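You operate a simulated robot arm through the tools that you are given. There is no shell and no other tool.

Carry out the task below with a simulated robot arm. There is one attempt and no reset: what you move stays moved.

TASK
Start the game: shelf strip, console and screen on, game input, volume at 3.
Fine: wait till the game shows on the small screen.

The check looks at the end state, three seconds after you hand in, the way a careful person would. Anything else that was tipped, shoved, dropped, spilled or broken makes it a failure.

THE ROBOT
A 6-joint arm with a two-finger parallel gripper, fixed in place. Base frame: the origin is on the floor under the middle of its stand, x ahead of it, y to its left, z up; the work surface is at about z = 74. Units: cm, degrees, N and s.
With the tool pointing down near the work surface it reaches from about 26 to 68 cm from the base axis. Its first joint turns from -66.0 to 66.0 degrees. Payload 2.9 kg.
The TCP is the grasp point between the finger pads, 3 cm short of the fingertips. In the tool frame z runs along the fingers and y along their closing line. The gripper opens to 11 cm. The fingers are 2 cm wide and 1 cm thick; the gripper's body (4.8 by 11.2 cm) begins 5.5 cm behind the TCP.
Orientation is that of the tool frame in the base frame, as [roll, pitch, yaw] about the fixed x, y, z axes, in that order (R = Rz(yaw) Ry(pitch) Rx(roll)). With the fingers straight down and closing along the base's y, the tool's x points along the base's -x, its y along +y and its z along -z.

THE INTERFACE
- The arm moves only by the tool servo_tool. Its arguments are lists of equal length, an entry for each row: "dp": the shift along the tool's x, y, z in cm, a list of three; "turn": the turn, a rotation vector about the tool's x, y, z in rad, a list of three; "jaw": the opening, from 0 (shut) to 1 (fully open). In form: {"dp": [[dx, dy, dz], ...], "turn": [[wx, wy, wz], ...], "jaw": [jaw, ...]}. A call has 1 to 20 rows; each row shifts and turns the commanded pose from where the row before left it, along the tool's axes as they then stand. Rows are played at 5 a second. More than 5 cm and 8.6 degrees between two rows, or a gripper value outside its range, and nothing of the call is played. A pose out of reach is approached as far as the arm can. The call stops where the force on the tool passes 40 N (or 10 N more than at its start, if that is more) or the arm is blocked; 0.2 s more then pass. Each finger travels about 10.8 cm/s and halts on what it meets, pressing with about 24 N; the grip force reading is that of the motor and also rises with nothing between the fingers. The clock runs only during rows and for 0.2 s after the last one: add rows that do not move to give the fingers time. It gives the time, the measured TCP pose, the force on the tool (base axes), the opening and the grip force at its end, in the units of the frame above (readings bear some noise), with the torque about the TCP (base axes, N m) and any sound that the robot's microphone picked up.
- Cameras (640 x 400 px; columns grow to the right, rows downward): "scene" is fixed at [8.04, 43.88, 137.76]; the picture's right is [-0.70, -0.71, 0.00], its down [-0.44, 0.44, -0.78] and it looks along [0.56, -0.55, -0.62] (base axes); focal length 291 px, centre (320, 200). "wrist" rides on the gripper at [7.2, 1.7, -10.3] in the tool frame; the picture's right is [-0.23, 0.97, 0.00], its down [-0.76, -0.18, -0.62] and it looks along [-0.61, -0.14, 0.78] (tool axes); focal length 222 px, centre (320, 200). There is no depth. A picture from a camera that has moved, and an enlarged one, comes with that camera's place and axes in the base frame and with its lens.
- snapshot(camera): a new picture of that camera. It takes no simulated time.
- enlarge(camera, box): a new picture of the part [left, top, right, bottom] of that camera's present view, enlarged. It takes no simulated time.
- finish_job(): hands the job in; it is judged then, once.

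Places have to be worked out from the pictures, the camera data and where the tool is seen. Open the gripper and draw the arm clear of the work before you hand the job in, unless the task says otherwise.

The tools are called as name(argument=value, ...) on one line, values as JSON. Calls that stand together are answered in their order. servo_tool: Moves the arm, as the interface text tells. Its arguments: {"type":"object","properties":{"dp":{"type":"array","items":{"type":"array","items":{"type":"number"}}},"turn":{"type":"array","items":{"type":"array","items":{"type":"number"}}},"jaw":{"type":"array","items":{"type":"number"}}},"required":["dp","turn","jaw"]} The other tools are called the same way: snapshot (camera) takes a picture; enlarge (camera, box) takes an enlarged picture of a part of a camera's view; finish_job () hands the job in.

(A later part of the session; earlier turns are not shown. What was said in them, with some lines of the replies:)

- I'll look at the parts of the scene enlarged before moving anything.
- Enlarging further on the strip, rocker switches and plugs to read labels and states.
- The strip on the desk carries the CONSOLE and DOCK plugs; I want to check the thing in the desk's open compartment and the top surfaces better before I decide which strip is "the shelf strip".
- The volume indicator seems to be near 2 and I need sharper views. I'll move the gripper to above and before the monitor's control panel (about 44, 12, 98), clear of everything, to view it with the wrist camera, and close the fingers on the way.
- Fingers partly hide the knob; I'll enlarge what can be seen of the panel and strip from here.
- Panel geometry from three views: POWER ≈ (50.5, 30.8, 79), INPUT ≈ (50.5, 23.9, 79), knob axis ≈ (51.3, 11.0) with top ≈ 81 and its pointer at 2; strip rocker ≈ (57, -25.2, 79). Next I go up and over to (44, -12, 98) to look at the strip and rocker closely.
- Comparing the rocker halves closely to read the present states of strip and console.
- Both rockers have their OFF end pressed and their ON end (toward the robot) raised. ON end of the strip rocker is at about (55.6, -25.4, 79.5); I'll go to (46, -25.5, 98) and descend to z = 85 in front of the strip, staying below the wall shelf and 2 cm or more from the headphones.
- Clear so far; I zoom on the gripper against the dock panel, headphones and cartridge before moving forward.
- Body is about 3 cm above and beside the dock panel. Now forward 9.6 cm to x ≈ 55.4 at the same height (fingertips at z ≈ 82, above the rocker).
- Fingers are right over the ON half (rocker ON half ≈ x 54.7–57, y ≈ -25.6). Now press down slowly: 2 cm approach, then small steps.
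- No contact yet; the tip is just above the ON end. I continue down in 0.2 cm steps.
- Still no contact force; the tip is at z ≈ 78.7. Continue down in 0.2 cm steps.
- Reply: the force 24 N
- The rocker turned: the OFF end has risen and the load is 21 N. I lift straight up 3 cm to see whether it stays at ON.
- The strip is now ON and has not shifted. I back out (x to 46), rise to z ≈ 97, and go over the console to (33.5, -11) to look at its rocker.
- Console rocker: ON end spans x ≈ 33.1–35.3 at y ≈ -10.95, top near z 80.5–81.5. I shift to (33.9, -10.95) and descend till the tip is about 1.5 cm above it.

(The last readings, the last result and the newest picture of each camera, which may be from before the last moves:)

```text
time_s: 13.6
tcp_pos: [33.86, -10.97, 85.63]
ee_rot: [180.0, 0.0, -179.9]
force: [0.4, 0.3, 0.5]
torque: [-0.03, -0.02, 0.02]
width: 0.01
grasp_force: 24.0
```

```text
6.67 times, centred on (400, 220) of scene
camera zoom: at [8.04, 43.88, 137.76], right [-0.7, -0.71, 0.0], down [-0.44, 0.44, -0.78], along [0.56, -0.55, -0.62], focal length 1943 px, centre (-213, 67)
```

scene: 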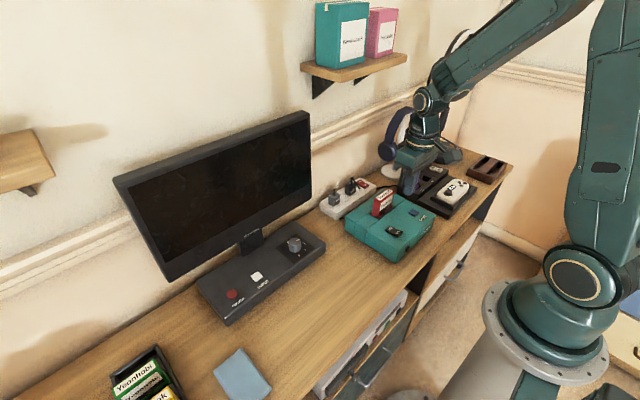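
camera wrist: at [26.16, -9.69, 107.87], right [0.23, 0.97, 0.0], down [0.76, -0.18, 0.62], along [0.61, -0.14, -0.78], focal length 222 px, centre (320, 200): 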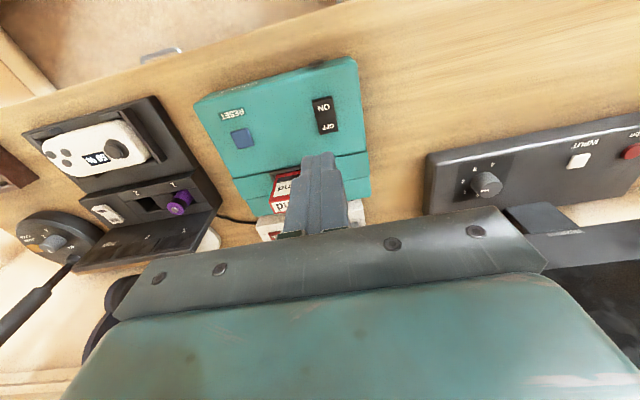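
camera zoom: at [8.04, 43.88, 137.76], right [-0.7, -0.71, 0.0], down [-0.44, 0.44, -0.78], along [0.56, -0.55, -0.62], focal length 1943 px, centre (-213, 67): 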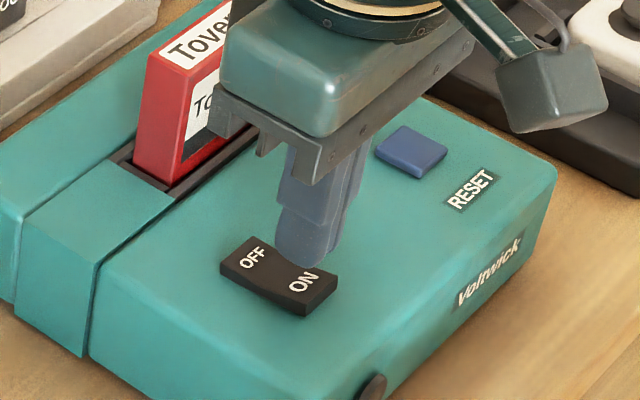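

Tip is over the ON half, surface estimated at z ≈ 81. Press slowly.

servo_tool(dp=[[0, 0, 0.5], [0, 0, 0.5], [0, 0, 0.2], [0, 0, 0.2], [0, 0, 0.2], [0, 0, 0.2]], turn=[[0, 0, 0], [0, 0, 0], [0, 0, 0], [0, 0, 0], [0, 0, 0], [0, 0, 0]], jaw=[0, 0, 0, 0, 0, 0])

enlarge(camera="scene", box=[360, 190, 440, 250])

```text
time_s: 15.0
tcp_pos: [33.85, -10.67, 84.06]
ee_rot: [180.0, 0.1, -180.0]
force: [-10.0, 3.3, 39.7]
torque: [0.1, -0.06, -0.05]
width: 0.01
grasp_force: 24.1
```

```text
6.67 times, centred on (400, 220) of scene
camera zoom: at [7.97, 43.9, 137.76], right [-0.7, -0.71, 0.0], down [-0.44, 0.44, -0.78], along [0.56, -0.55, -0.62], focal length 1943 px, centre (-213, 67)
```

zoom: 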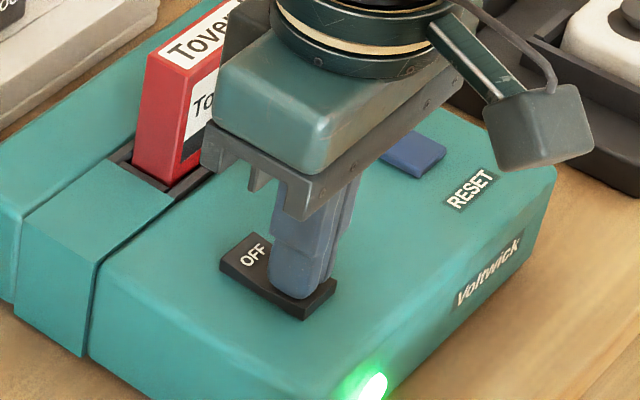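

The console's green light is on. I lift straight up and check that the rocker stays, and that nothing moved.

servo_tool(dp=[[0, 0, -0.5], [0, 0, -2], [0, 0, -4], [0, 0, -4], [0, 0, 0]], turn=[[0, 0, 0], [0, 0, 0], [0, 0, 0], [0, 0, 0], [0, 0, 0]], jaw=[0, 0, 0, 0, 0])

snapshot(camera="scene")

enlarge(camera="scene", box=[330, 160, 450, 270])

enlarge(camera="wrist", box=[180, 20, 440, 180])

```text
time_s: 16.2
tcp_pos: [33.81, -10.88, 94.43]
ee_rot: [-180.0, 0.1, 179.9]
force: [0.0, -0.3, -0.7]
torque: [0.02, 0.02, 0.0]
width: 0.0
grasp_force: 24.2
```

```text
taken
```

scene: 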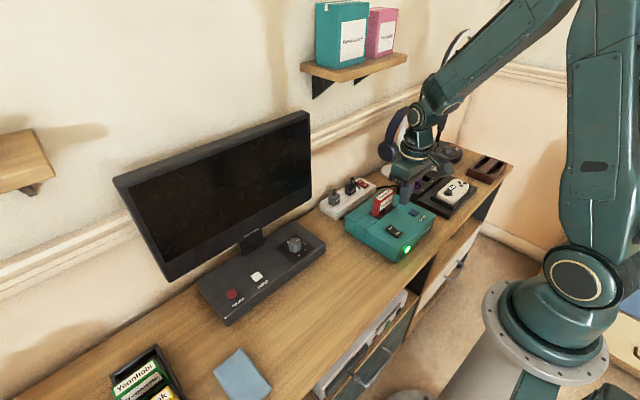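

```text
3.64 times, centred on (390, 215) of scene
camera zoom: at [8.04, 43.88, 137.76], right [-0.7, -0.71, 0.0], down [-0.44, 0.44, -0.78], along [0.56, -0.55, -0.62], focal length 1060 px, centre (66, 146)
```

zoom: 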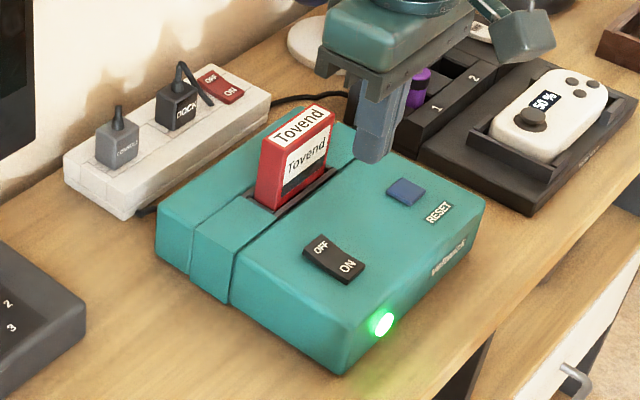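

```text
2.46 times, centred on (310, 100) of wrist
camera zoom: at [26.58, -9.23, 104.93], right [0.23, 0.97, 0.0], down [0.76, -0.18, 0.62], along [0.61, -0.14, -0.78], focal length 547 px, centre (345, 446)
```

zoom: 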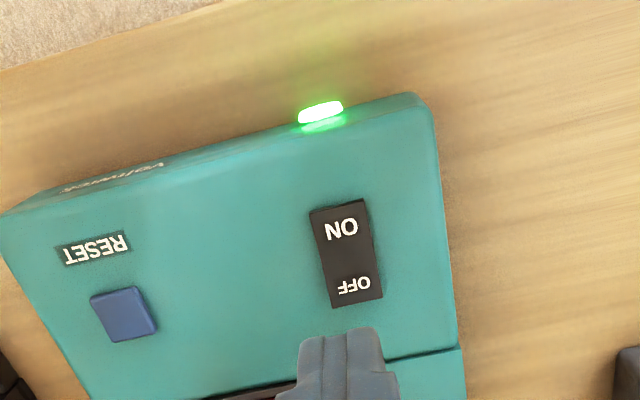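

Strip and console are on. Next, the monitor's POWER button: I rise a bit and travel in front of the monitor to (45, 30.8, 96) for a look.

servo_tool(dp=[[-1.1, 4.17, -0.2], [-1.1, 4.17, -0.2], [-1.1, 4.17, -0.2], [-1.1, 4.17, -0.2], [-1.1, 4.17, -0.2], [-1.1, 4.17, -0.2], [-1.1, 4.17, -0.2], [-1.1, 4.17, 0], [-1.1, 4.17, 0], [-1.1, 4.17, 0], [0, 0, 0]], turn=[[0, 0, 0], [0, 0, 0], [0, 0, 0], [0, 0, 0], [0, 0, 0], [0, 0, 0], [0, 0, 0], [0, 0, 0], [0, 0, 0], [0, 0, 0], [0, 0, 0]], jaw=[0, 0, 0, 0, 0, 0, 0, 0, 0, 0, 0])

snapshot(camera="wrist")

snapshot(camera="scene")

```text
time_s: 18.6
tcp_pos: [44.77, 30.75, 95.75]
ee_rot: [-179.9, 0.0, 180.0]
force: [-0.3, 0.3, 1.0]
torque: [-0.02, -0.01, 0.01]
width: 0.02
grasp_force: 23.9
```

```text
taken
camera wrist: at [37.57, 32.56, 106.26], right [0.23, 0.97, 0.0], down [0.76, -0.18, 0.62], along [0.61, -0.14, -0.78], focal length 222 px, centre (320, 200)
```

wrist: 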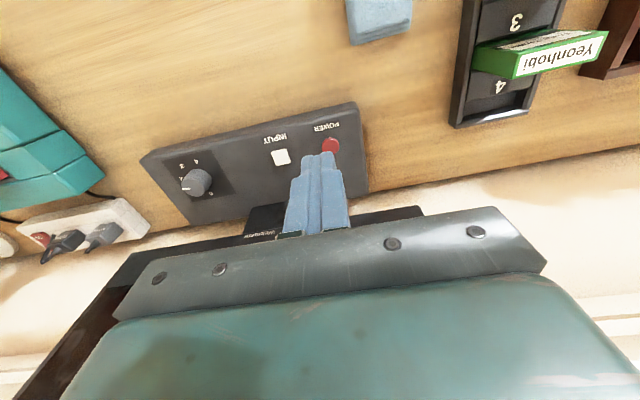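

```text
taken
```

scene: 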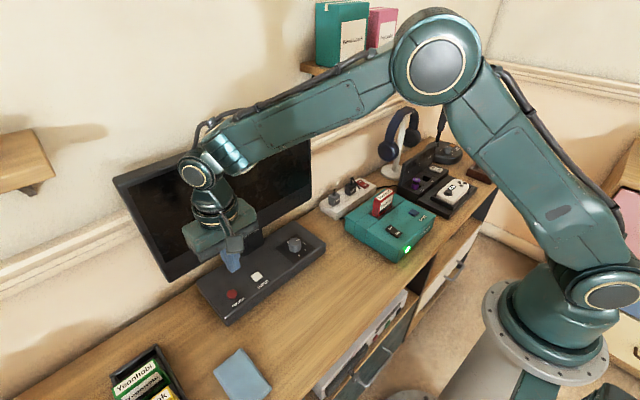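

POWER reads at (50.4, 31.0). I descend to above it with the tip at about z 82, 4 cm clear of the screen.

servo_tool(dp=[[-1.87, 0.08, 3.5], [-1.87, 0.08, 3.5], [-1.87, 0.08, 3.5], [0, 0, 0]], turn=[[0, 0, 0], [0, 0, 0], [0, 0, 0], [0, 0, 0]], jaw=[0, 0, 0, 0])

enlarge(camera="wrist", box=[240, 80, 440, 210])

enlarge(camera="scene", box=[170, 180, 330, 330])

```text
time_s: 19.6
tcp_pos: [50.42, 31.16, 85.37]
ee_rot: [-180.0, 0.0, 180.0]
force: [0.3, 0.0, -0.2]
torque: [0.0, 0.02, 0.01]
width: 0.0
grasp_force: 24.2
```

```text
3.08 times, centred on (340, 145) of wrist
camera zoom: at [43.29, 32.85, 95.75], right [0.23, 0.97, 0.0], down [0.76, -0.18, 0.62], along [0.61, -0.14, -0.78], focal length 684 px, centre (258, 369)
```

zoom: 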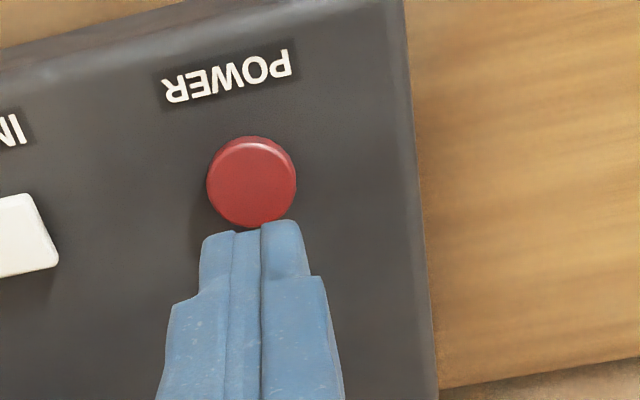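

```text
2.67 times, centred on (250, 255) of scene
camera zoom: at [8.04, 43.88, 137.76], right [-0.7, -0.71, 0.0], down [-0.44, 0.44, -0.78], along [0.56, -0.55, -0.62], focal length 777 px, centre (507, 53)
```

zoom: 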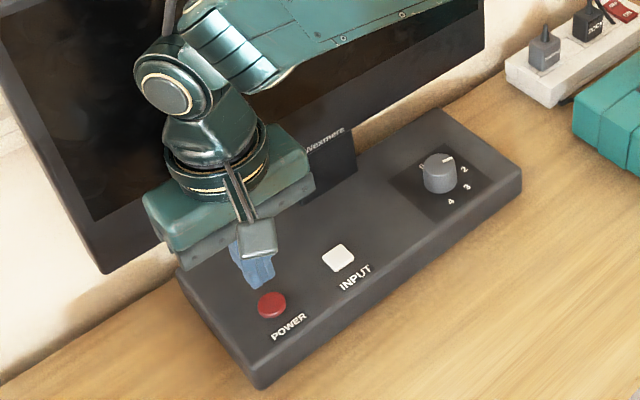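

The button (2.3 cm wide) centres at about (50.4, 31.1) right under the fingers. Lower in small steps until contact.

servo_tool(dp=[[0, 0, 0.8], [0, 0, 0.8], [0, 0, 0.6], [0, 0, 0.2], [0, 0, 0.2], [0, 0, 0.2], [0, 0, 0.2], [0, 0, 0.2]], turn=[[0, 0, 0], [0, 0, 0], [0, 0, 0], [0, 0, 0], [0, 0, 0], [0, 0, 0], [0, 0, 0], [0, 0, 0]], jaw=[0, 0, 0, 0, 0, 0, 0, 0])

enlarge(camera="scene", box=[200, 240, 280, 310])

```text
time_s: 21.4
tcp_pos: [50.47, 31.0, 82.14]
ee_rot: [-180.0, 0.0, -180.0]
force: [-0.7, 0.4, 0.2]
torque: [0.04, 0.03, 0.02]
width: 0.0
grasp_force: 24.4
```

```text
5.71 times, centred on (240, 275) of scene
camera zoom: at [8.04, 43.88, 137.76], right [-0.7, -0.71, 0.0], down [-0.44, 0.44, -0.78], along [0.56, -0.55, -0.62], focal length 1665 px, centre (777, -229)
```

zoom: 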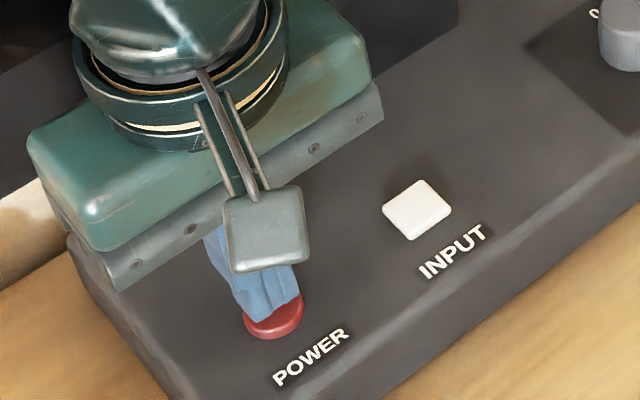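

Still just above the button with no load; continuing in 0.2 cm steps.

servo_tool(dp=[[0, 0, 0.2], [0, 0, 0.2], [0, 0, 0.2]], turn=[[0, 0, 0], [0, 0, 0], [0, 0, 0]], jaw=[0, 0, 0])

snapshot(camera="scene")

```text
time_s: 22.2
tcp_pos: [50.37, 31.16, 81.4]
ee_rot: [-179.9, -0.1, 180.0]
force: [0.0, -0.3, 0.8]
torque: [-0.05, 0.04, 0.01]
width: 0.0
grasp_force: 24.0
```

```text
taken
```

scene: 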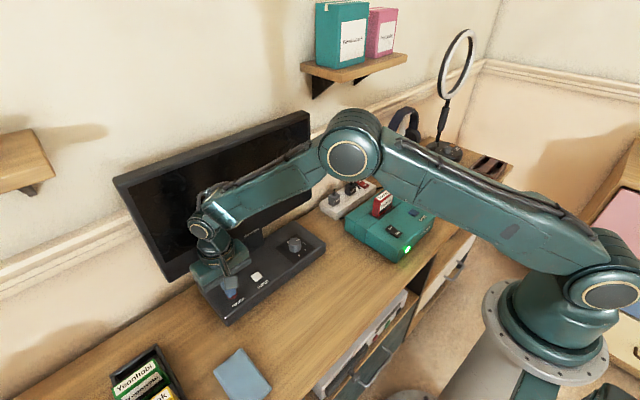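

No contact yet at tip z ≈ 78.4; continue down gently.

servo_tool(dp=[[0, 0, 0.2], [0, 0, 0.15], [0, 0, 0.15]], turn=[[0, 0, 0], [0, 0, 0], [0, 0, 0]], jaw=[0, 0, 0])

snapshot(camera="scene")

```text
time_s: 23.0
tcp_pos: [50.45, 31.17, 81.11]
ee_rot: [180.0, 0.0, -180.0]
force: [-3.8, -1.9, 9.7]
torque: [-0.06, 0.11, -0.04]
width: 0.0
grasp_force: 24.1
heard: click
```

```text
taken
```

scene: 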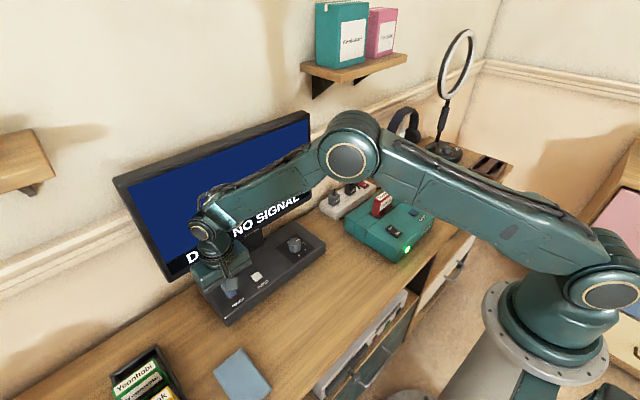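

Click heard: the screen is on and shows a "NO SIGNAL" text. I lift to z ≈ 86 and move the arm sideways toward INPUT later; first read the screen.

servo_tool(dp=[[0, 0, -1], [0, 0, -2], [0, 0, -2], [3, 0, -2], [4, -2, -2], [0, 0, 0]], turn=[[0, 0, 0], [0, 0, 0], [0, 0, 0], [0, 0, 0], [0, 0, 0], [0, 0, 0]], jaw=[0, 0, 0, 0, 0, 0])

snapshot(camera="scene")

enlarge(camera="scene", box=[100, 100, 330, 300])

```text
time_s: 24.4
tcp_pos: [43.57, 29.08, 90.02]
ee_rot: [-180.0, 0.1, -180.0]
force: [-0.5, 0.3, -0.6]
torque: [0.02, 0.0, 0.0]
width: 0.0
grasp_force: 24.2
```

```text
taken
```

scene: 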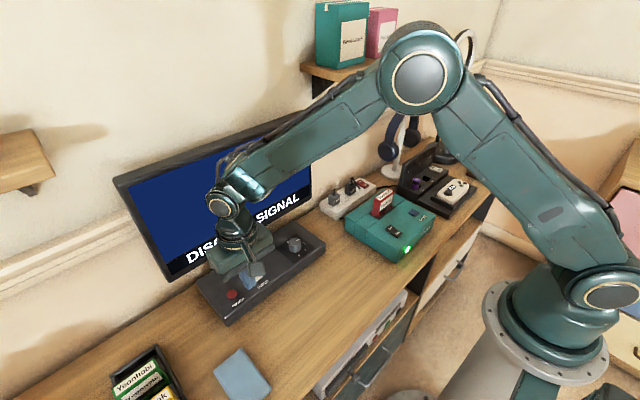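

```text
2.00 times, centred on (215, 200) of scene
camera zoom: at [8.04, 43.88, 137.76], right [-0.7, -0.71, 0.0], down [-0.44, 0.44, -0.78], along [0.56, -0.55, -0.62], focal length 583 px, centre (530, 200)
```

zoom: 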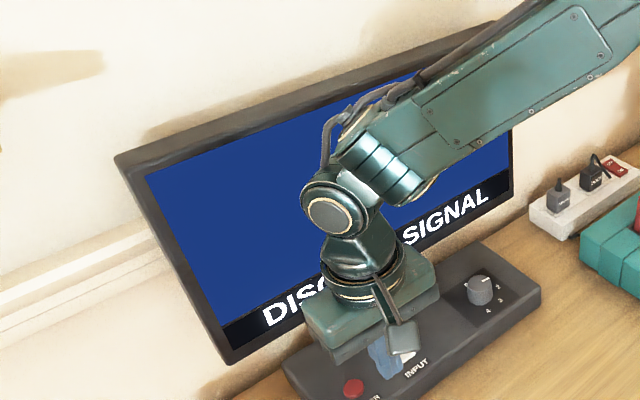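

The monitor is on source "DISC – NO SIGNAL"; INPUT must be stepped to the game. I move above the INPUT button (50.45, 23.9) and lower near to it.

servo_tool(dp=[[-2.3, -1.73, 1.6], [-2.3, -1.73, 1.6], [-2.28, -1.73, 1.6], [0, 0, 1.0], [0, 0, 0.8], [0, 0, 0]], turn=[[0, 0, 0], [0, 0, 0], [0, 0, 0], [0, 0, 0], [0, 0, 0], [0, 0, 0]], jaw=[0, 0, 0, 0, 0, 0])

enlarge(camera="wrist", box=[240, 60, 440, 190])

enlarge(camera="scene", box=[200, 230, 300, 310])

```text
time_s: 25.8
tcp_pos: [50.45, 23.98, 83.41]
ee_rot: [180.0, 0.0, -179.9]
force: [0.8, 0.8, 0.9]
torque: [-0.01, 0.01, 0.02]
width: 0.01
grasp_force: 24.2
```

```text
3.08 times, centred on (340, 125) of wrist
camera zoom: at [43.13, 25.58, 93.88], right [0.23, 0.97, 0.0], down [0.76, -0.18, 0.62], along [0.61, -0.14, -0.78], focal length 684 px, centre (258, 431)
```

zoom: 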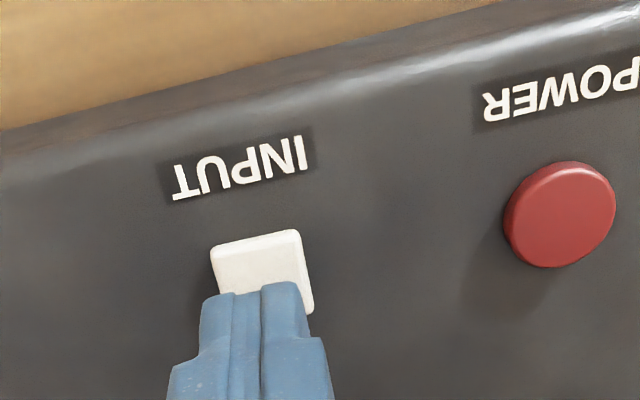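

```text
5.00 times, centred on (250, 270) of scene
camera zoom: at [8.04, 43.88, 137.76], right [-0.7, -0.71, 0.0], down [-0.44, 0.44, -0.78], along [0.56, -0.55, -0.62], focal length 1457 px, centre (670, -150)
```

zoom: 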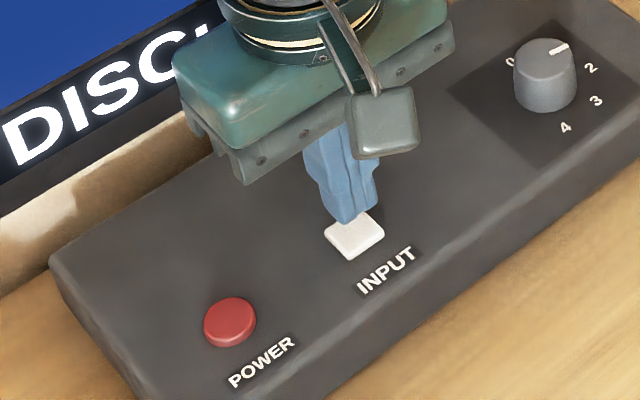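

Aligned over INPUT. Press down now with the last stretch in small steps.

servo_tool(dp=[[0, 0, 0.6], [0, 0, 0.6], [0, 0, 0.4], [0, 0, 0.2], [0, 0, 0.2], [0, 0, 0.15], [0, 0, 0.15]], turn=[[0, 0, 0], [0, 0, 0], [0, 0, 0], [0, 0, 0], [0, 0, 0], [0, 0, 0], [0, 0, 0]], jaw=[0, 0, 0, 0, 0, 0, 0])

snapshot(camera="scene")

```text
time_s: 27.4
tcp_pos: [50.43, 23.85, 81.18]
ee_rot: [180.0, 0.1, 180.0]
force: [-1.9, -2.3, 6.6]
torque: [-0.05, 0.04, 0.02]
width: 0.02
grasp_force: 24.0
heard: click
```

```text
taken
```

scene: 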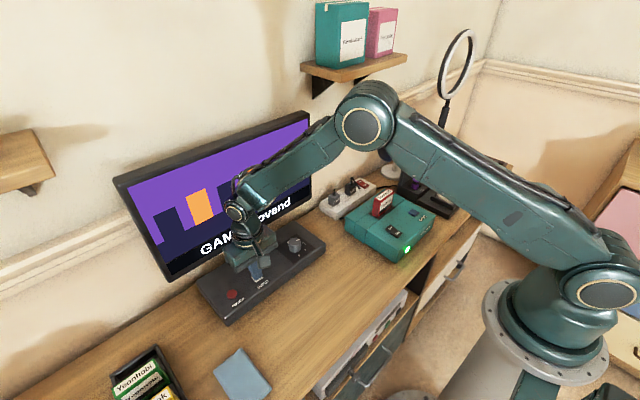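

Click: the screen now shows "GAME – Tovend". I lift off, back away and open the gripper to about 5.5 cm while moving in front of the volume knob.

servo_tool(dp=[[0, 0, -1], [0, 0, -3], [1.5, 0, -4], [1.5, -4.3, -2], [1.5, -4.3, 0], [0, -4.2, 0], [0, 0, 0], [0, 0, 0]], turn=[[0, 0, 0], [0, 0, 0], [0, 0, 0], [0, 0, 0], [0, 0, 0], [0, 0, 0], [0, 0, 0], [0, 0, 0]], jaw=[0, 0, 0, 0.2, 0.4, 0.55, 0.55, 0.55])

snapshot(camera="wrist")

enlarge(camera="wrist", box=[250, 100, 400, 210])

snapshot(camera="scene")

enlarge(camera="scene", box=[100, 100, 330, 300])

```text
time_s: 29.2
tcp_pos: [45.8, 11.13, 90.95]
ee_rot: [180.0, -0.1, -179.9]
force: [-0.4, -0.2, 0.5]
torque: [0.0, -0.01, 0.02]
width: 6.06
grasp_force: 0.0
```

```text
taken
camera wrist: at [38.6, 12.78, 101.51], right [0.23, 0.97, 0.0], down [0.76, -0.18, 0.62], along [0.61, -0.14, -0.78], focal length 222 px, centre (320, 200)
```

wrist: 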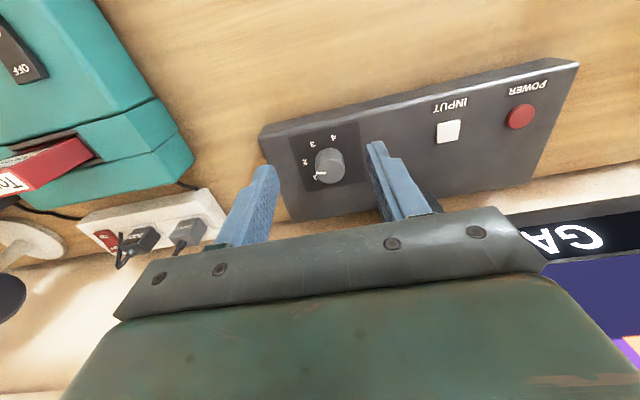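

```text
3.64 times, centred on (325, 155) of wrist
camera zoom: at [38.6, 12.78, 101.51], right [0.23, 0.97, 0.0], down [0.76, -0.18, 0.62], along [0.61, -0.14, -0.78], focal length 808 px, centre (302, 364)
```

zoom: 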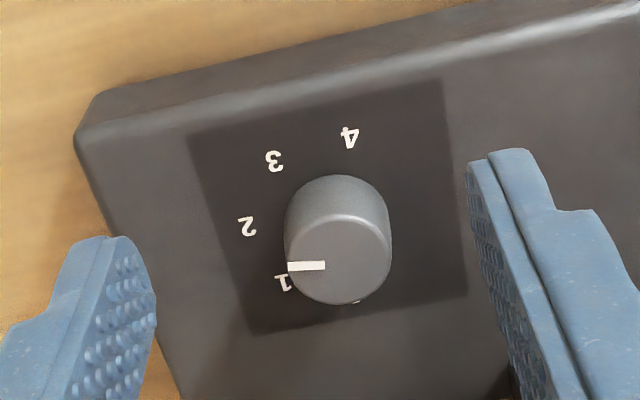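

```text
taken
```

scene: 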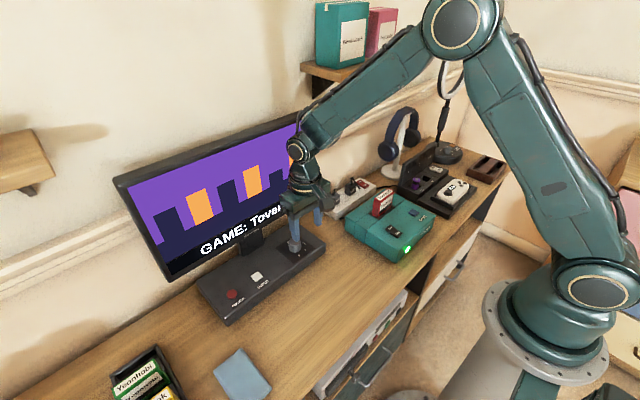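

```text
2.00 times, centred on (215, 200) of scene
camera zoom: at [8.04, 43.88, 137.76], right [-0.7, -0.71, 0.0], down [-0.44, 0.44, -0.78], along [0.56, -0.55, -0.62], focal length 583 px, centre (530, 200)
```

zoom: 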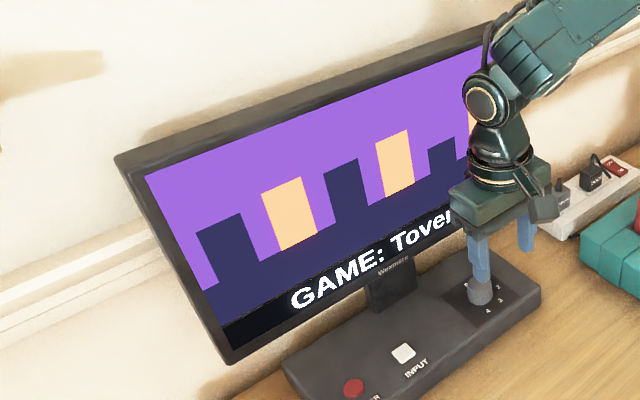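

The game shows on the monitor. Knob axis ≈ (51.4, 11.0), top ≈ 80.7, pointer at 2 (≈100° clockwise from +x), 3 lies at ≈150°, so it needs +50° clockwise. I'll do it in two grips to keep the gripper body away from the screen: move over the knob and pre-turn by -15°.

servo_tool(dp=[[-2.8, -0.06, 0], [-2.8, -0.07, 0], [0, 0, 0], [0, 0, 0], [0, 0, 0]], turn=[[0, 0, 0], [0, 0, 0], [0, 0, -0.131], [0, 0, -0.131], [0, 0, 0]], jaw=[0.55, 0.55, 0.55, 0.55, 0.55])

snapshot(camera="wrist")

enlarge(camera="scene", box=[220, 130, 360, 270])

```text
time_s: 30.4
tcp_pos: [51.4, 11.1, 91.07]
ee_rot: [-179.9, 0.0, -164.8]
force: [0.2, 0.3, 0.4]
torque: [0.03, 0.01, 0.0]
width: 6.08
grasp_force: 0.1
```

```text
taken
camera wrist: at [44.04, 10.74, 101.58], right [-0.03, 1.0, 0.0], down [0.78, 0.03, 0.62], along [0.62, 0.02, -0.78], focal length 222 px, centre (320, 200)
```

wrist: 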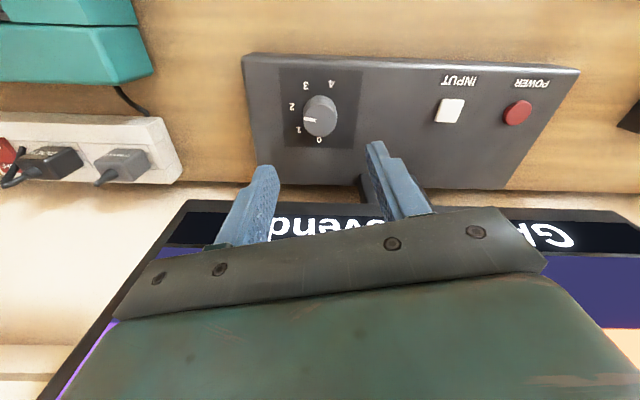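

```text
2.86 times, centred on (290, 200) of scene
camera zoom: at [8.04, 43.88, 137.76], right [-0.7, -0.71, 0.0], down [-0.44, 0.44, -0.78], along [0.56, -0.55, -0.62], focal length 832 px, centre (406, 200)
```

zoom: 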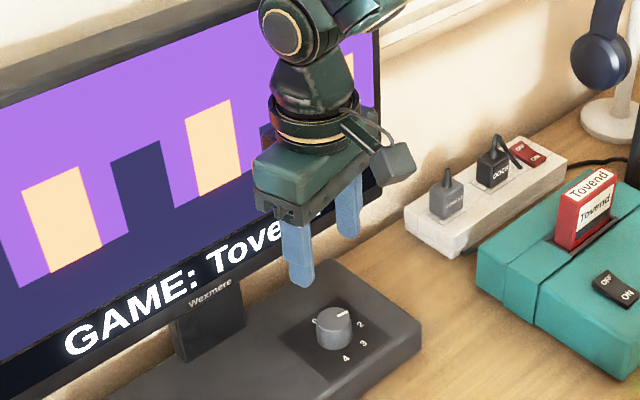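

Pre-turned to yaw 195°. I check the knob's position once more from this view before descending.

enlarge(camera="wrist", box=[270, 60, 370, 160])

enlarge(camera="wrist", box=[160, 120, 480, 280])

```text
4.00 times, centred on (320, 110) of wrist
camera zoom: at [44.04, 10.74, 101.58], right [-0.03, 1.0, 0.0], down [0.78, 0.03, 0.62], along [0.62, 0.02, -0.78], focal length 888 px, centre (320, 560)
```

zoom: 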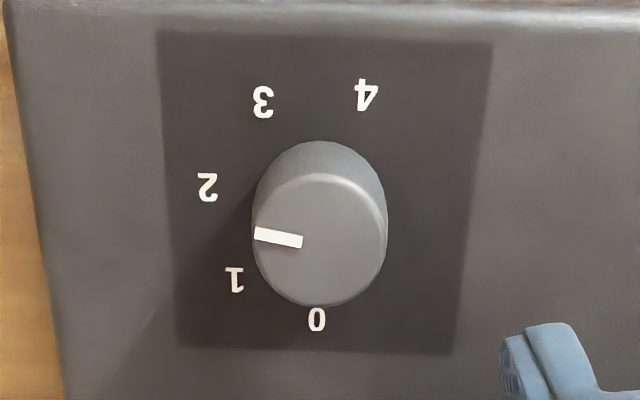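

```text
2.00 times, centred on (320, 200) of wrist
camera zoom: at [44.04, 10.74, 101.58], right [-0.03, 1.0, 0.0], down [0.78, 0.03, 0.62], along [0.62, 0.02, -0.78], focal length 444 px, centre (320, 200)
```

zoom: 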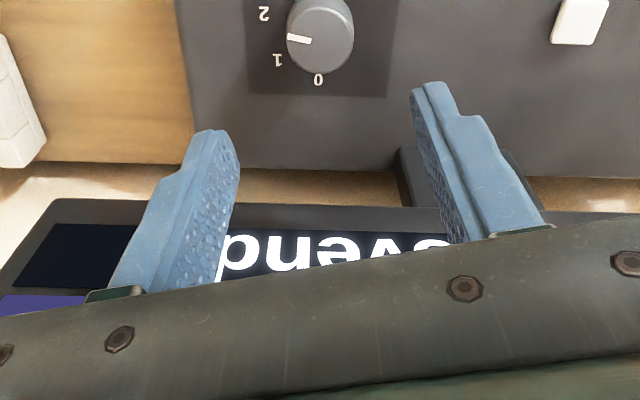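

Knob axis refined to (51.2, 11.0), pointer exactly at 2. I correct by 0.2 cm and descend so the pads straddle the knob (tips at z ≈ 78.9), staying above the panel.

servo_tool(dp=[[0.22, -0.05, 3.0], [0, 0, 3.0], [0, 0, 2.0], [0, 0, 1.1], [0, 0, 0]], turn=[[0, 0, 0], [0, 0, 0], [0, 0, 0], [0, 0, 0], [0, 0, 0]], jaw=[0.5, 0.5, 0.5, 0.5, 0.5])

snapshot(camera="wrist")

enlarge(camera="scene", box=[240, 170, 340, 270])

```text
time_s: 31.6
tcp_pos: [51.22, 10.85, 81.95]
ee_rot: [-180.0, 0.0, -165.0]
force: [-0.5, -0.4, 0.9]
torque: [-0.03, 0.0, -0.02]
width: 5.49
grasp_force: 0.0
```

```text
taken
camera wrist: at [43.81, 10.63, 92.44], right [-0.03, 1.0, 0.0], down [0.78, 0.03, 0.62], along [0.62, 0.02, -0.78], focal length 222 px, centre (320, 200)
```

wrist: 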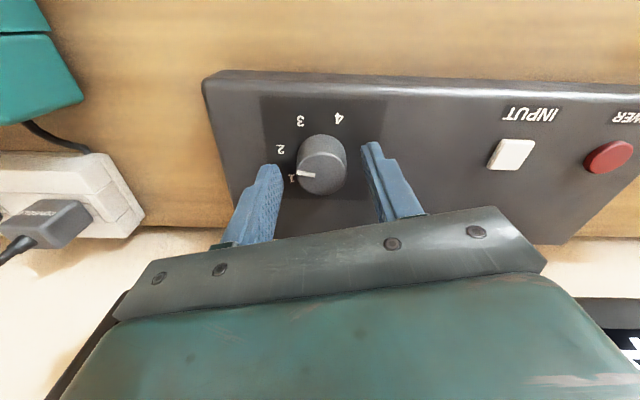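

```text
4.00 times, centred on (290, 220) of scene
camera zoom: at [8.04, 43.88, 137.76], right [-0.7, -0.71, 0.0], down [-0.44, 0.44, -0.78], along [0.56, -0.55, -0.62], focal length 1166 px, centre (440, 120)
```

zoom: 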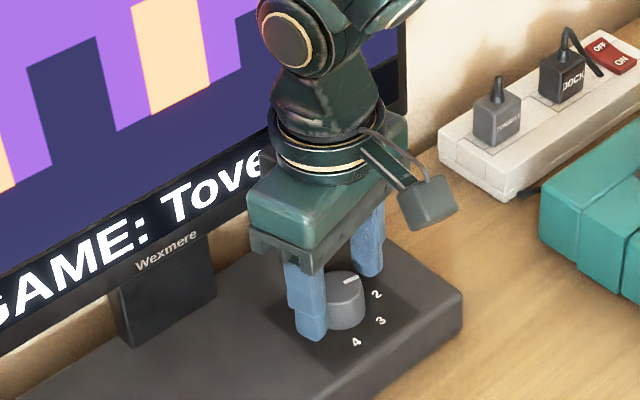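

Pads straddle the knob without contact. Now close on it.

servo_tool(dp=[[0, 0, 0], [0, 0, 0], [0, 0, 0]], turn=[[0, 0, 0], [0, 0, 0], [0, 0, 0]], jaw=[0.3, 0.15, 0.15])

enlarge(camera="wrist", box=[240, 80, 440, 260])

```text
time_s: 32.4
tcp_pos: [51.21, 10.95, 82.01]
ee_rot: [180.0, 0.0, -164.9]
force: [-1.3, 8.5, -3.3]
torque: [0.3, -0.06, 0.01]
width: 3.26
grasp_force: 44.7
```

```text
2.22 times, centred on (340, 170) of wrist
camera zoom: at [43.79, 10.7, 92.45], right [-0.04, 1.0, 0.0], down [0.78, 0.03, 0.62], along [0.62, 0.02, -0.78], focal length 494 px, centre (276, 267)
```

zoom: 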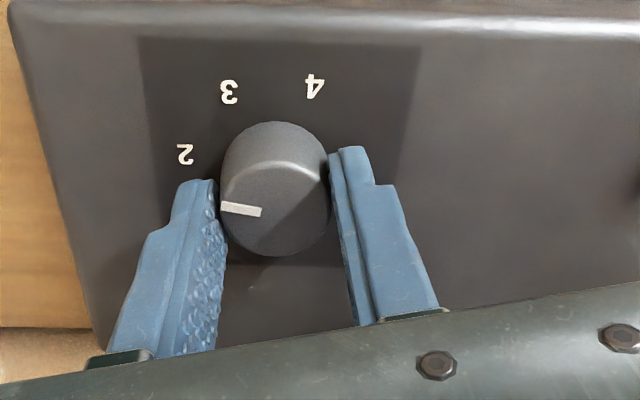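

Grip is at 3.26 cm, with an 8 N side load, so the knob axis is about 0.1 cm further in +y. I shift by that and turn +30° clockwise.

servo_tool(dp=[[-0.026, 0.1, 0], [0, 0, 0], [0, 0, 0], [0, 0, 0], [0, 0, 0], [0, 0, 0]], turn=[[0, 0, 0], [0, 0, 0.1047], [0, 0, 0.1047], [0, 0, 0.1047], [0, 0, 0.1047], [0, 0, 0.1047]], jaw=[0.15, 0.15, 0.15, 0.15, 0.15, 0.15])

enlarge(camera="wrist", box=[220, 80, 420, 260])

enlarge(camera="scene", box=[240, 170, 340, 270])

```text
time_s: 33.8
tcp_pos: [51.15, 11.05, 81.99]
ee_rot: [-180.0, -0.1, 164.9]
force: [-6.5, 8.9, -3.7]
torque: [0.36, 0.27, -0.02]
width: 3.25
grasp_force: 44.8
```

```text
2.22 times, centred on (320, 170) of wrist
camera zoom: at [44.69, 14.5, 92.46], right [0.47, 0.88, 0.0], down [0.69, -0.37, 0.62], along [0.55, -0.29, -0.78], focal length 494 px, centre (320, 267)
```

zoom: 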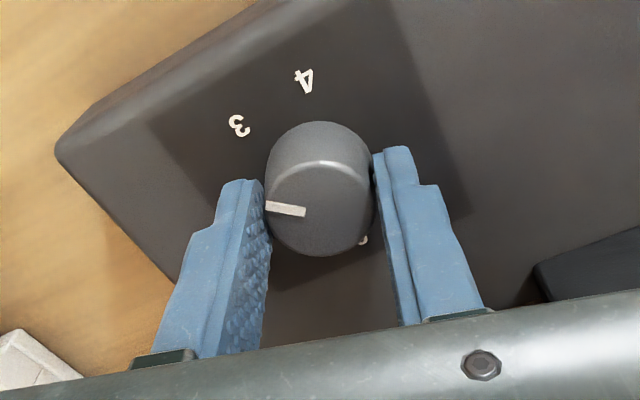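

```text
4.00 times, centred on (290, 220) of scene
camera zoom: at [8.03, 43.9, 137.76], right [-0.7, -0.71, 0.0], down [-0.44, 0.44, -0.78], along [0.56, -0.55, -0.62], focal length 1166 px, centre (440, 120)
```

zoom: 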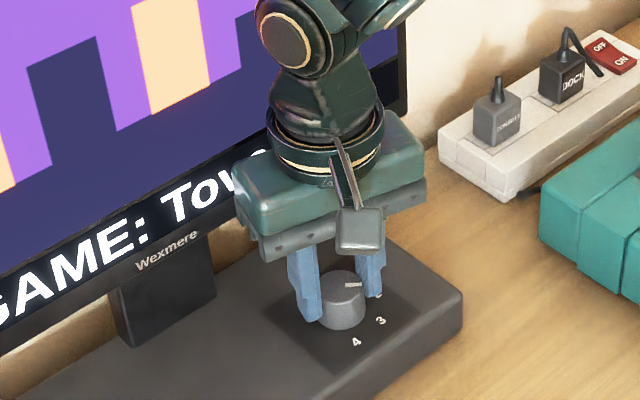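

The knob followed by 30°. To stay clear of the screen I release, and check where the knob stays before regripping.

servo_tool(dp=[[0, 0, 0], [0, 0, 0], [0, 0, 0]], turn=[[0, 0, 0], [0, 0, 0], [0, 0, 0]], jaw=[0.35, 0.5, 0.5])

enlarge(camera="wrist", box=[220, 80, 420, 260])

```text
time_s: 34.6
tcp_pos: [51.26, 10.86, 82.02]
ee_rot: [180.0, 0.0, 165.0]
force: [0.2, -0.4, 0.1]
torque: [0.02, 0.01, 0.04]
width: 5.5
grasp_force: 0.0
```

```text
2.22 times, centred on (320, 170) of wrist
camera zoom: at [44.73, 14.45, 92.48], right [0.47, 0.88, 0.0], down [0.69, -0.37, 0.62], along [0.55, -0.29, -0.78], focal length 494 px, centre (320, 267)
```

zoom: 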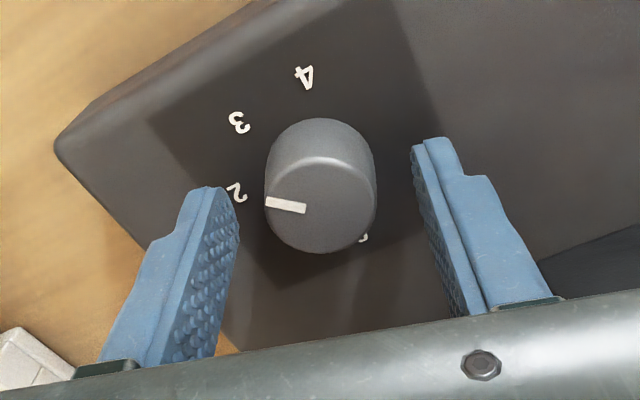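

It stays put at about 129° (no snapping), 20° short of 3. With the jaws open I turn back 25°, shift slightly to centre on the knob, then regrip.

servo_tool(dp=[[0.12, 0.1, 0], [0, 0, 0], [0, 0, 0], [0, 0, 0], [0, 0, 0], [0, 0, 0], [0, 0, 0], [0, 0, 0]], turn=[[0, 0, 0], [0, 0, -0.109], [0, 0, -0.109], [0, 0, -0.109], [0, 0, -0.109], [0, 0, 0], [0, 0, 0], [0, 0, 0]], jaw=[0.5, 0.5, 0.5, 0.5, 0.5, 0.3, 0.15, 0.15])

enlarge(camera="wrist", box=[220, 80, 420, 260])

```text
time_s: 36.4
tcp_pos: [51.25, 11.05, 81.98]
ee_rot: [-179.9, 0.1, -170.0]
force: [1.7, -9.3, 1.9]
torque: [-0.38, 0.02, 0.0]
width: 3.27
grasp_force: 45.0
```

```text
2.22 times, centred on (320, 170) of wrist
camera zoom: at [43.77, 11.41, 92.49], right [0.06, 1.0, 0.0], down [0.78, -0.04, 0.62], along [0.62, -0.04, -0.78], focal length 494 px, centre (320, 267)
```

zoom: 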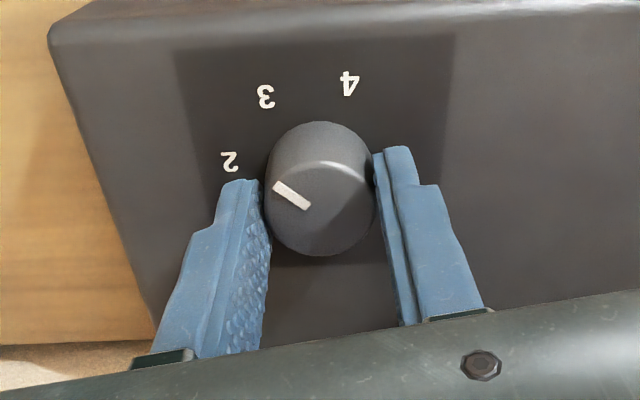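

Regripped at yaw 190°. Now turn +20.5° clockwise toward 3.

servo_tool(dp=[[0, 0, 0], [0, 0, 0], [0, 0, 0], [0, 0, 0], [0, 0, 0]], turn=[[0, 0, 0.09], [0, 0, 0.09], [0, 0, 0.09], [0, 0, 0.088], [0, 0, 0]], jaw=[0.15, 0.15, 0.15, 0.15, 0.15])

enlarge(camera="wrist", box=[220, 80, 420, 260])

```text
time_s: 37.6
tcp_pos: [51.09, 11.01, 81.93]
ee_rot: [-179.9, 0.0, 169.3]
force: [1.1, -17.7, 0.2]
torque: [-0.27, -0.51, 0.05]
width: 3.23
grasp_force: 45.0
```

```text
2.22 times, centred on (320, 170) of wrist
camera zoom: at [44.39, 14.02, 92.48], right [0.4, 0.91, 0.0], down [0.72, -0.31, 0.62], along [0.57, -0.25, -0.78], focal length 494 px, centre (320, 267)
```

zoom: 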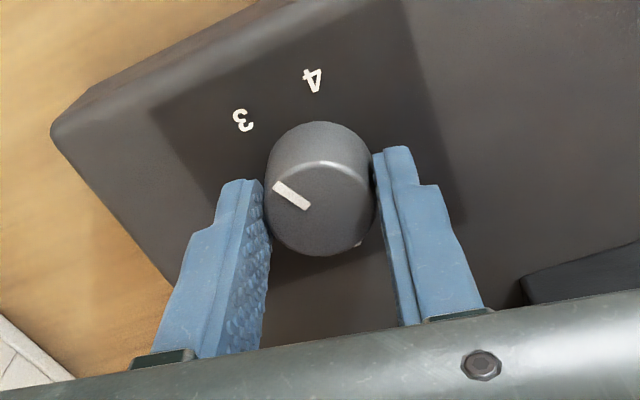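

Release the knob gently and lift away before looking at the pointer.

servo_tool(dp=[[0, 0, 0], [0, 0, 0], [0, 0, -1.5], [0, 0, -3.5], [0, 0, -4], [0, 0, 0]], turn=[[0, 0, 0], [0, 0, 0], [0, 0, 0], [0, 0, 0], [0, 0, 0], [0, 0, 0]], jaw=[0.35, 0.5, 0.5, 0.5, 0.5, 0.5])

snapshot(camera="wrist")

enlarge(camera="wrist", box=[250, 70, 400, 190])

enlarge(camera="scene", box=[270, 225, 330, 265])

```text
time_s: 39.0
tcp_pos: [51.06, 11.06, 91.12]
ee_rot: [180.0, 0.0, 169.5]
force: [0.5, 0.5, 0.4]
torque: [-0.01, 0.02, 0.0]
width: 5.5
grasp_force: 0.1
```

```text
taken
camera wrist: at [44.29, 14.04, 101.59], right [0.4, 0.92, 0.0], down [0.72, -0.31, 0.62], along [0.57, -0.25, -0.78], focal length 222 px, centre (320, 200)
```

wrist: 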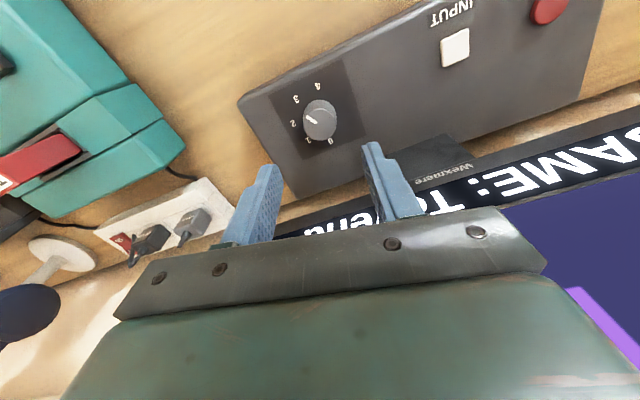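

```text
3.33 times, centred on (325, 130) of wrist
camera zoom: at [44.29, 14.04, 101.59], right [0.4, 0.92, 0.0], down [0.72, -0.31, 0.62], along [0.57, -0.25, -0.78], focal length 740 px, centre (303, 433)
```

zoom: 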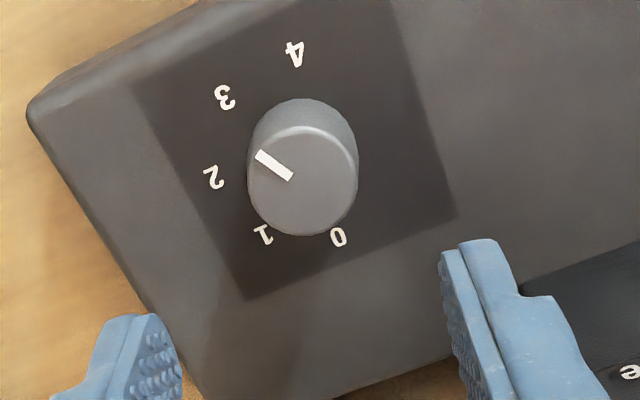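

```text
10.00 times, centred on (300, 245) of scene
camera zoom: at [8.04, 43.88, 137.76], right [-0.7, -0.71, 0.0], down [-0.44, 0.44, -0.78], along [0.56, -0.55, -0.62], focal length 2914 px, centre (520, -250)
```

zoom: 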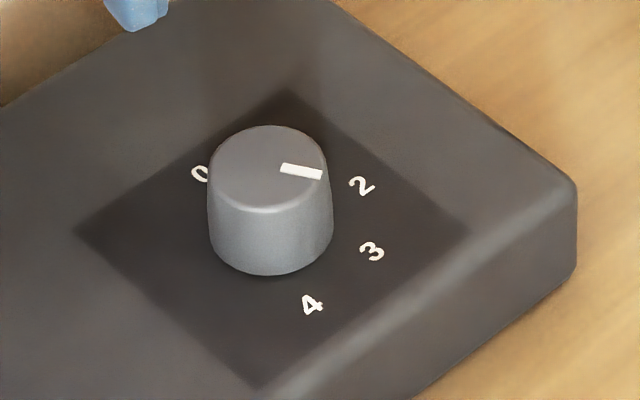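

The pointer now reads ≈149°, right on 3 (≈148–149°). I draw the arm back and up, with the gripper opened, and then check everything.

servo_tool(dp=[[3, 0, 0], [3, 0, -3], [3, 0, -4], [3, 0, -4], [1, 0, -4], [0, 0, -4], [0, 0, 0], [0, 0, 0]], turn=[[0, 0, 0], [0, 0, 0], [0, 0, 0], [0, 0, 0], [0, 0, -0.09], [0, 0, -0.09], [0, 0, 0], [0, 0, 0]], jaw=[0.5, 0.5, 0.6, 0.7, 0.8, 0.9, 1.0, 1.0])

snapshot(camera="scene")

enlarge(camera="scene", box=[100, 100, 330, 300])

enlarge(camera="scene", box=[310, 130, 510, 270])

enlarge(camera="scene", box=[270, 225, 330, 265])

snapshot(camera="wrist")

```text
time_s: 40.8
tcp_pos: [38.22, 13.47, 109.99]
ee_rot: [-179.9, -0.1, 179.9]
force: [-0.3, -0.7, -0.2]
torque: [0.01, 0.02, 0.0]
width: 11.0
grasp_force: 0.0
```

```text
taken
```

scene: 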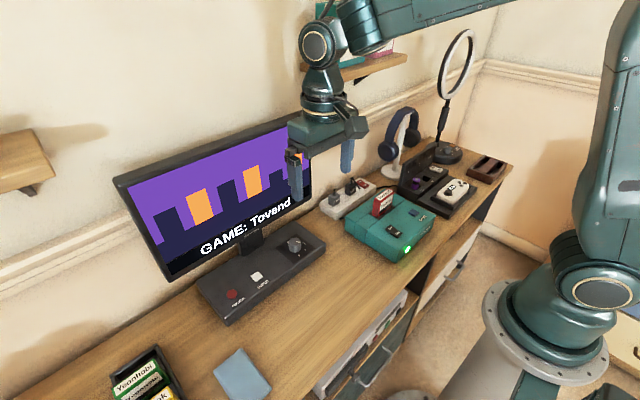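

```text
2.00 times, centred on (215, 200) of scene
camera zoom: at [8.04, 43.88, 137.76], right [-0.7, -0.71, 0.0], down [-0.44, 0.44, -0.78], along [0.56, -0.55, -0.62], focal length 583 px, centre (530, 200)
```

zoom: 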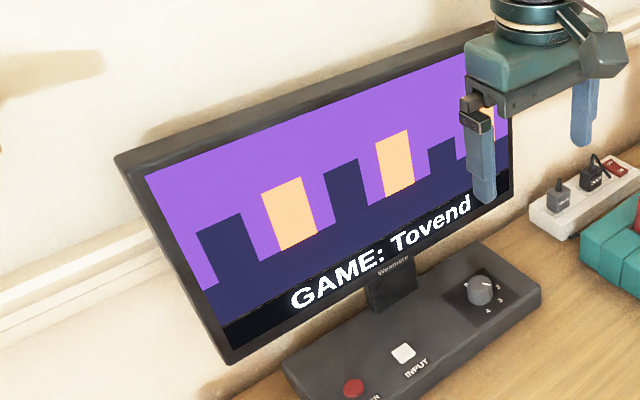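

```text
2.86 times, centred on (410, 200) of scene
camera zoom: at [8.04, 43.88, 137.76], right [-0.7, -0.71, 0.0], down [-0.44, 0.44, -0.78], along [0.56, -0.55, -0.62], focal length 832 px, centre (63, 200)
```

zoom: 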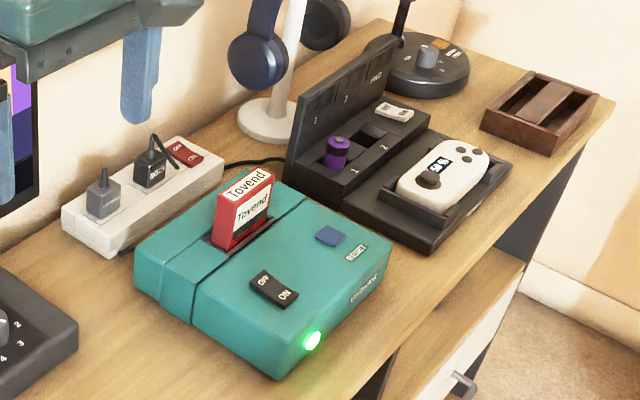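

```text
10.00 times, centred on (300, 245) of scene
camera zoom: at [8.04, 43.88, 137.76], right [-0.7, -0.71, 0.0], down [-0.44, 0.44, -0.78], along [0.56, -0.55, -0.62], focal length 2914 px, centre (520, -250)
```

zoom: 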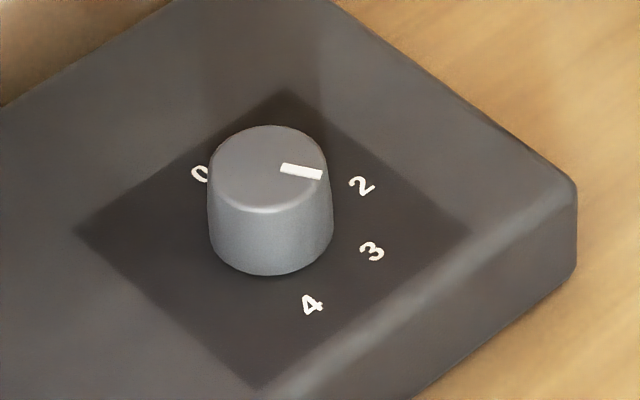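

```text
taken
camera wrist: at [31.1, 15.17, 120.45], right [0.23, 0.97, 0.0], down [0.76, -0.18, 0.62], along [0.61, -0.14, -0.78], focal length 222 px, centre (320, 200)
```

wrist: 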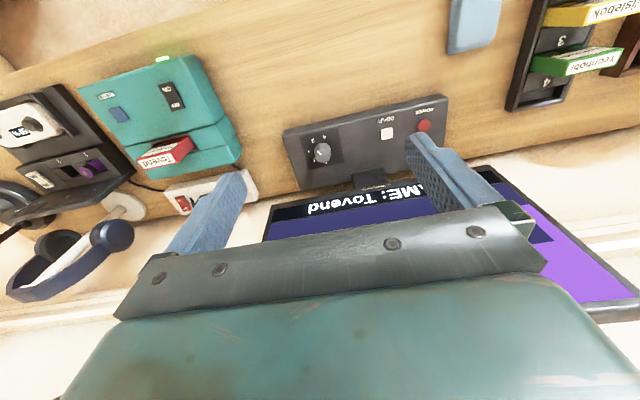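

Everything reads right: the strip rocker is at ON, the console is ON with its green light lit, and the monitor shows "GAME: Tovend" steadily. The volume pointer is on 3, nothing else has moved, and the arm is clear with the gripper open. I'm handing in.

finish_job()

```text
The job is handed in.
```

The game is running: the monitor showed "GAME: Tovend" steadily for several seconds before I handed the job in.

- **Strip:** switched on. I took the desk strip with the CONSOLE and DOCK plugs as the shelf strip, since it was the only one I could see.
- **Console:** on, with its green light lit.
- **Screen:** on. It started on the disc input with no signal, and one press of INPUT brought up the game. I took the monitor as the "small screen" you meant.
- **Volume:** turned from 2 to 3. The pointer measured about 149°, and the 3 sits at about 148–149°.

In the last pictures nothing else had moved. The arm is drawn back clear of the desk, with the gripper open.
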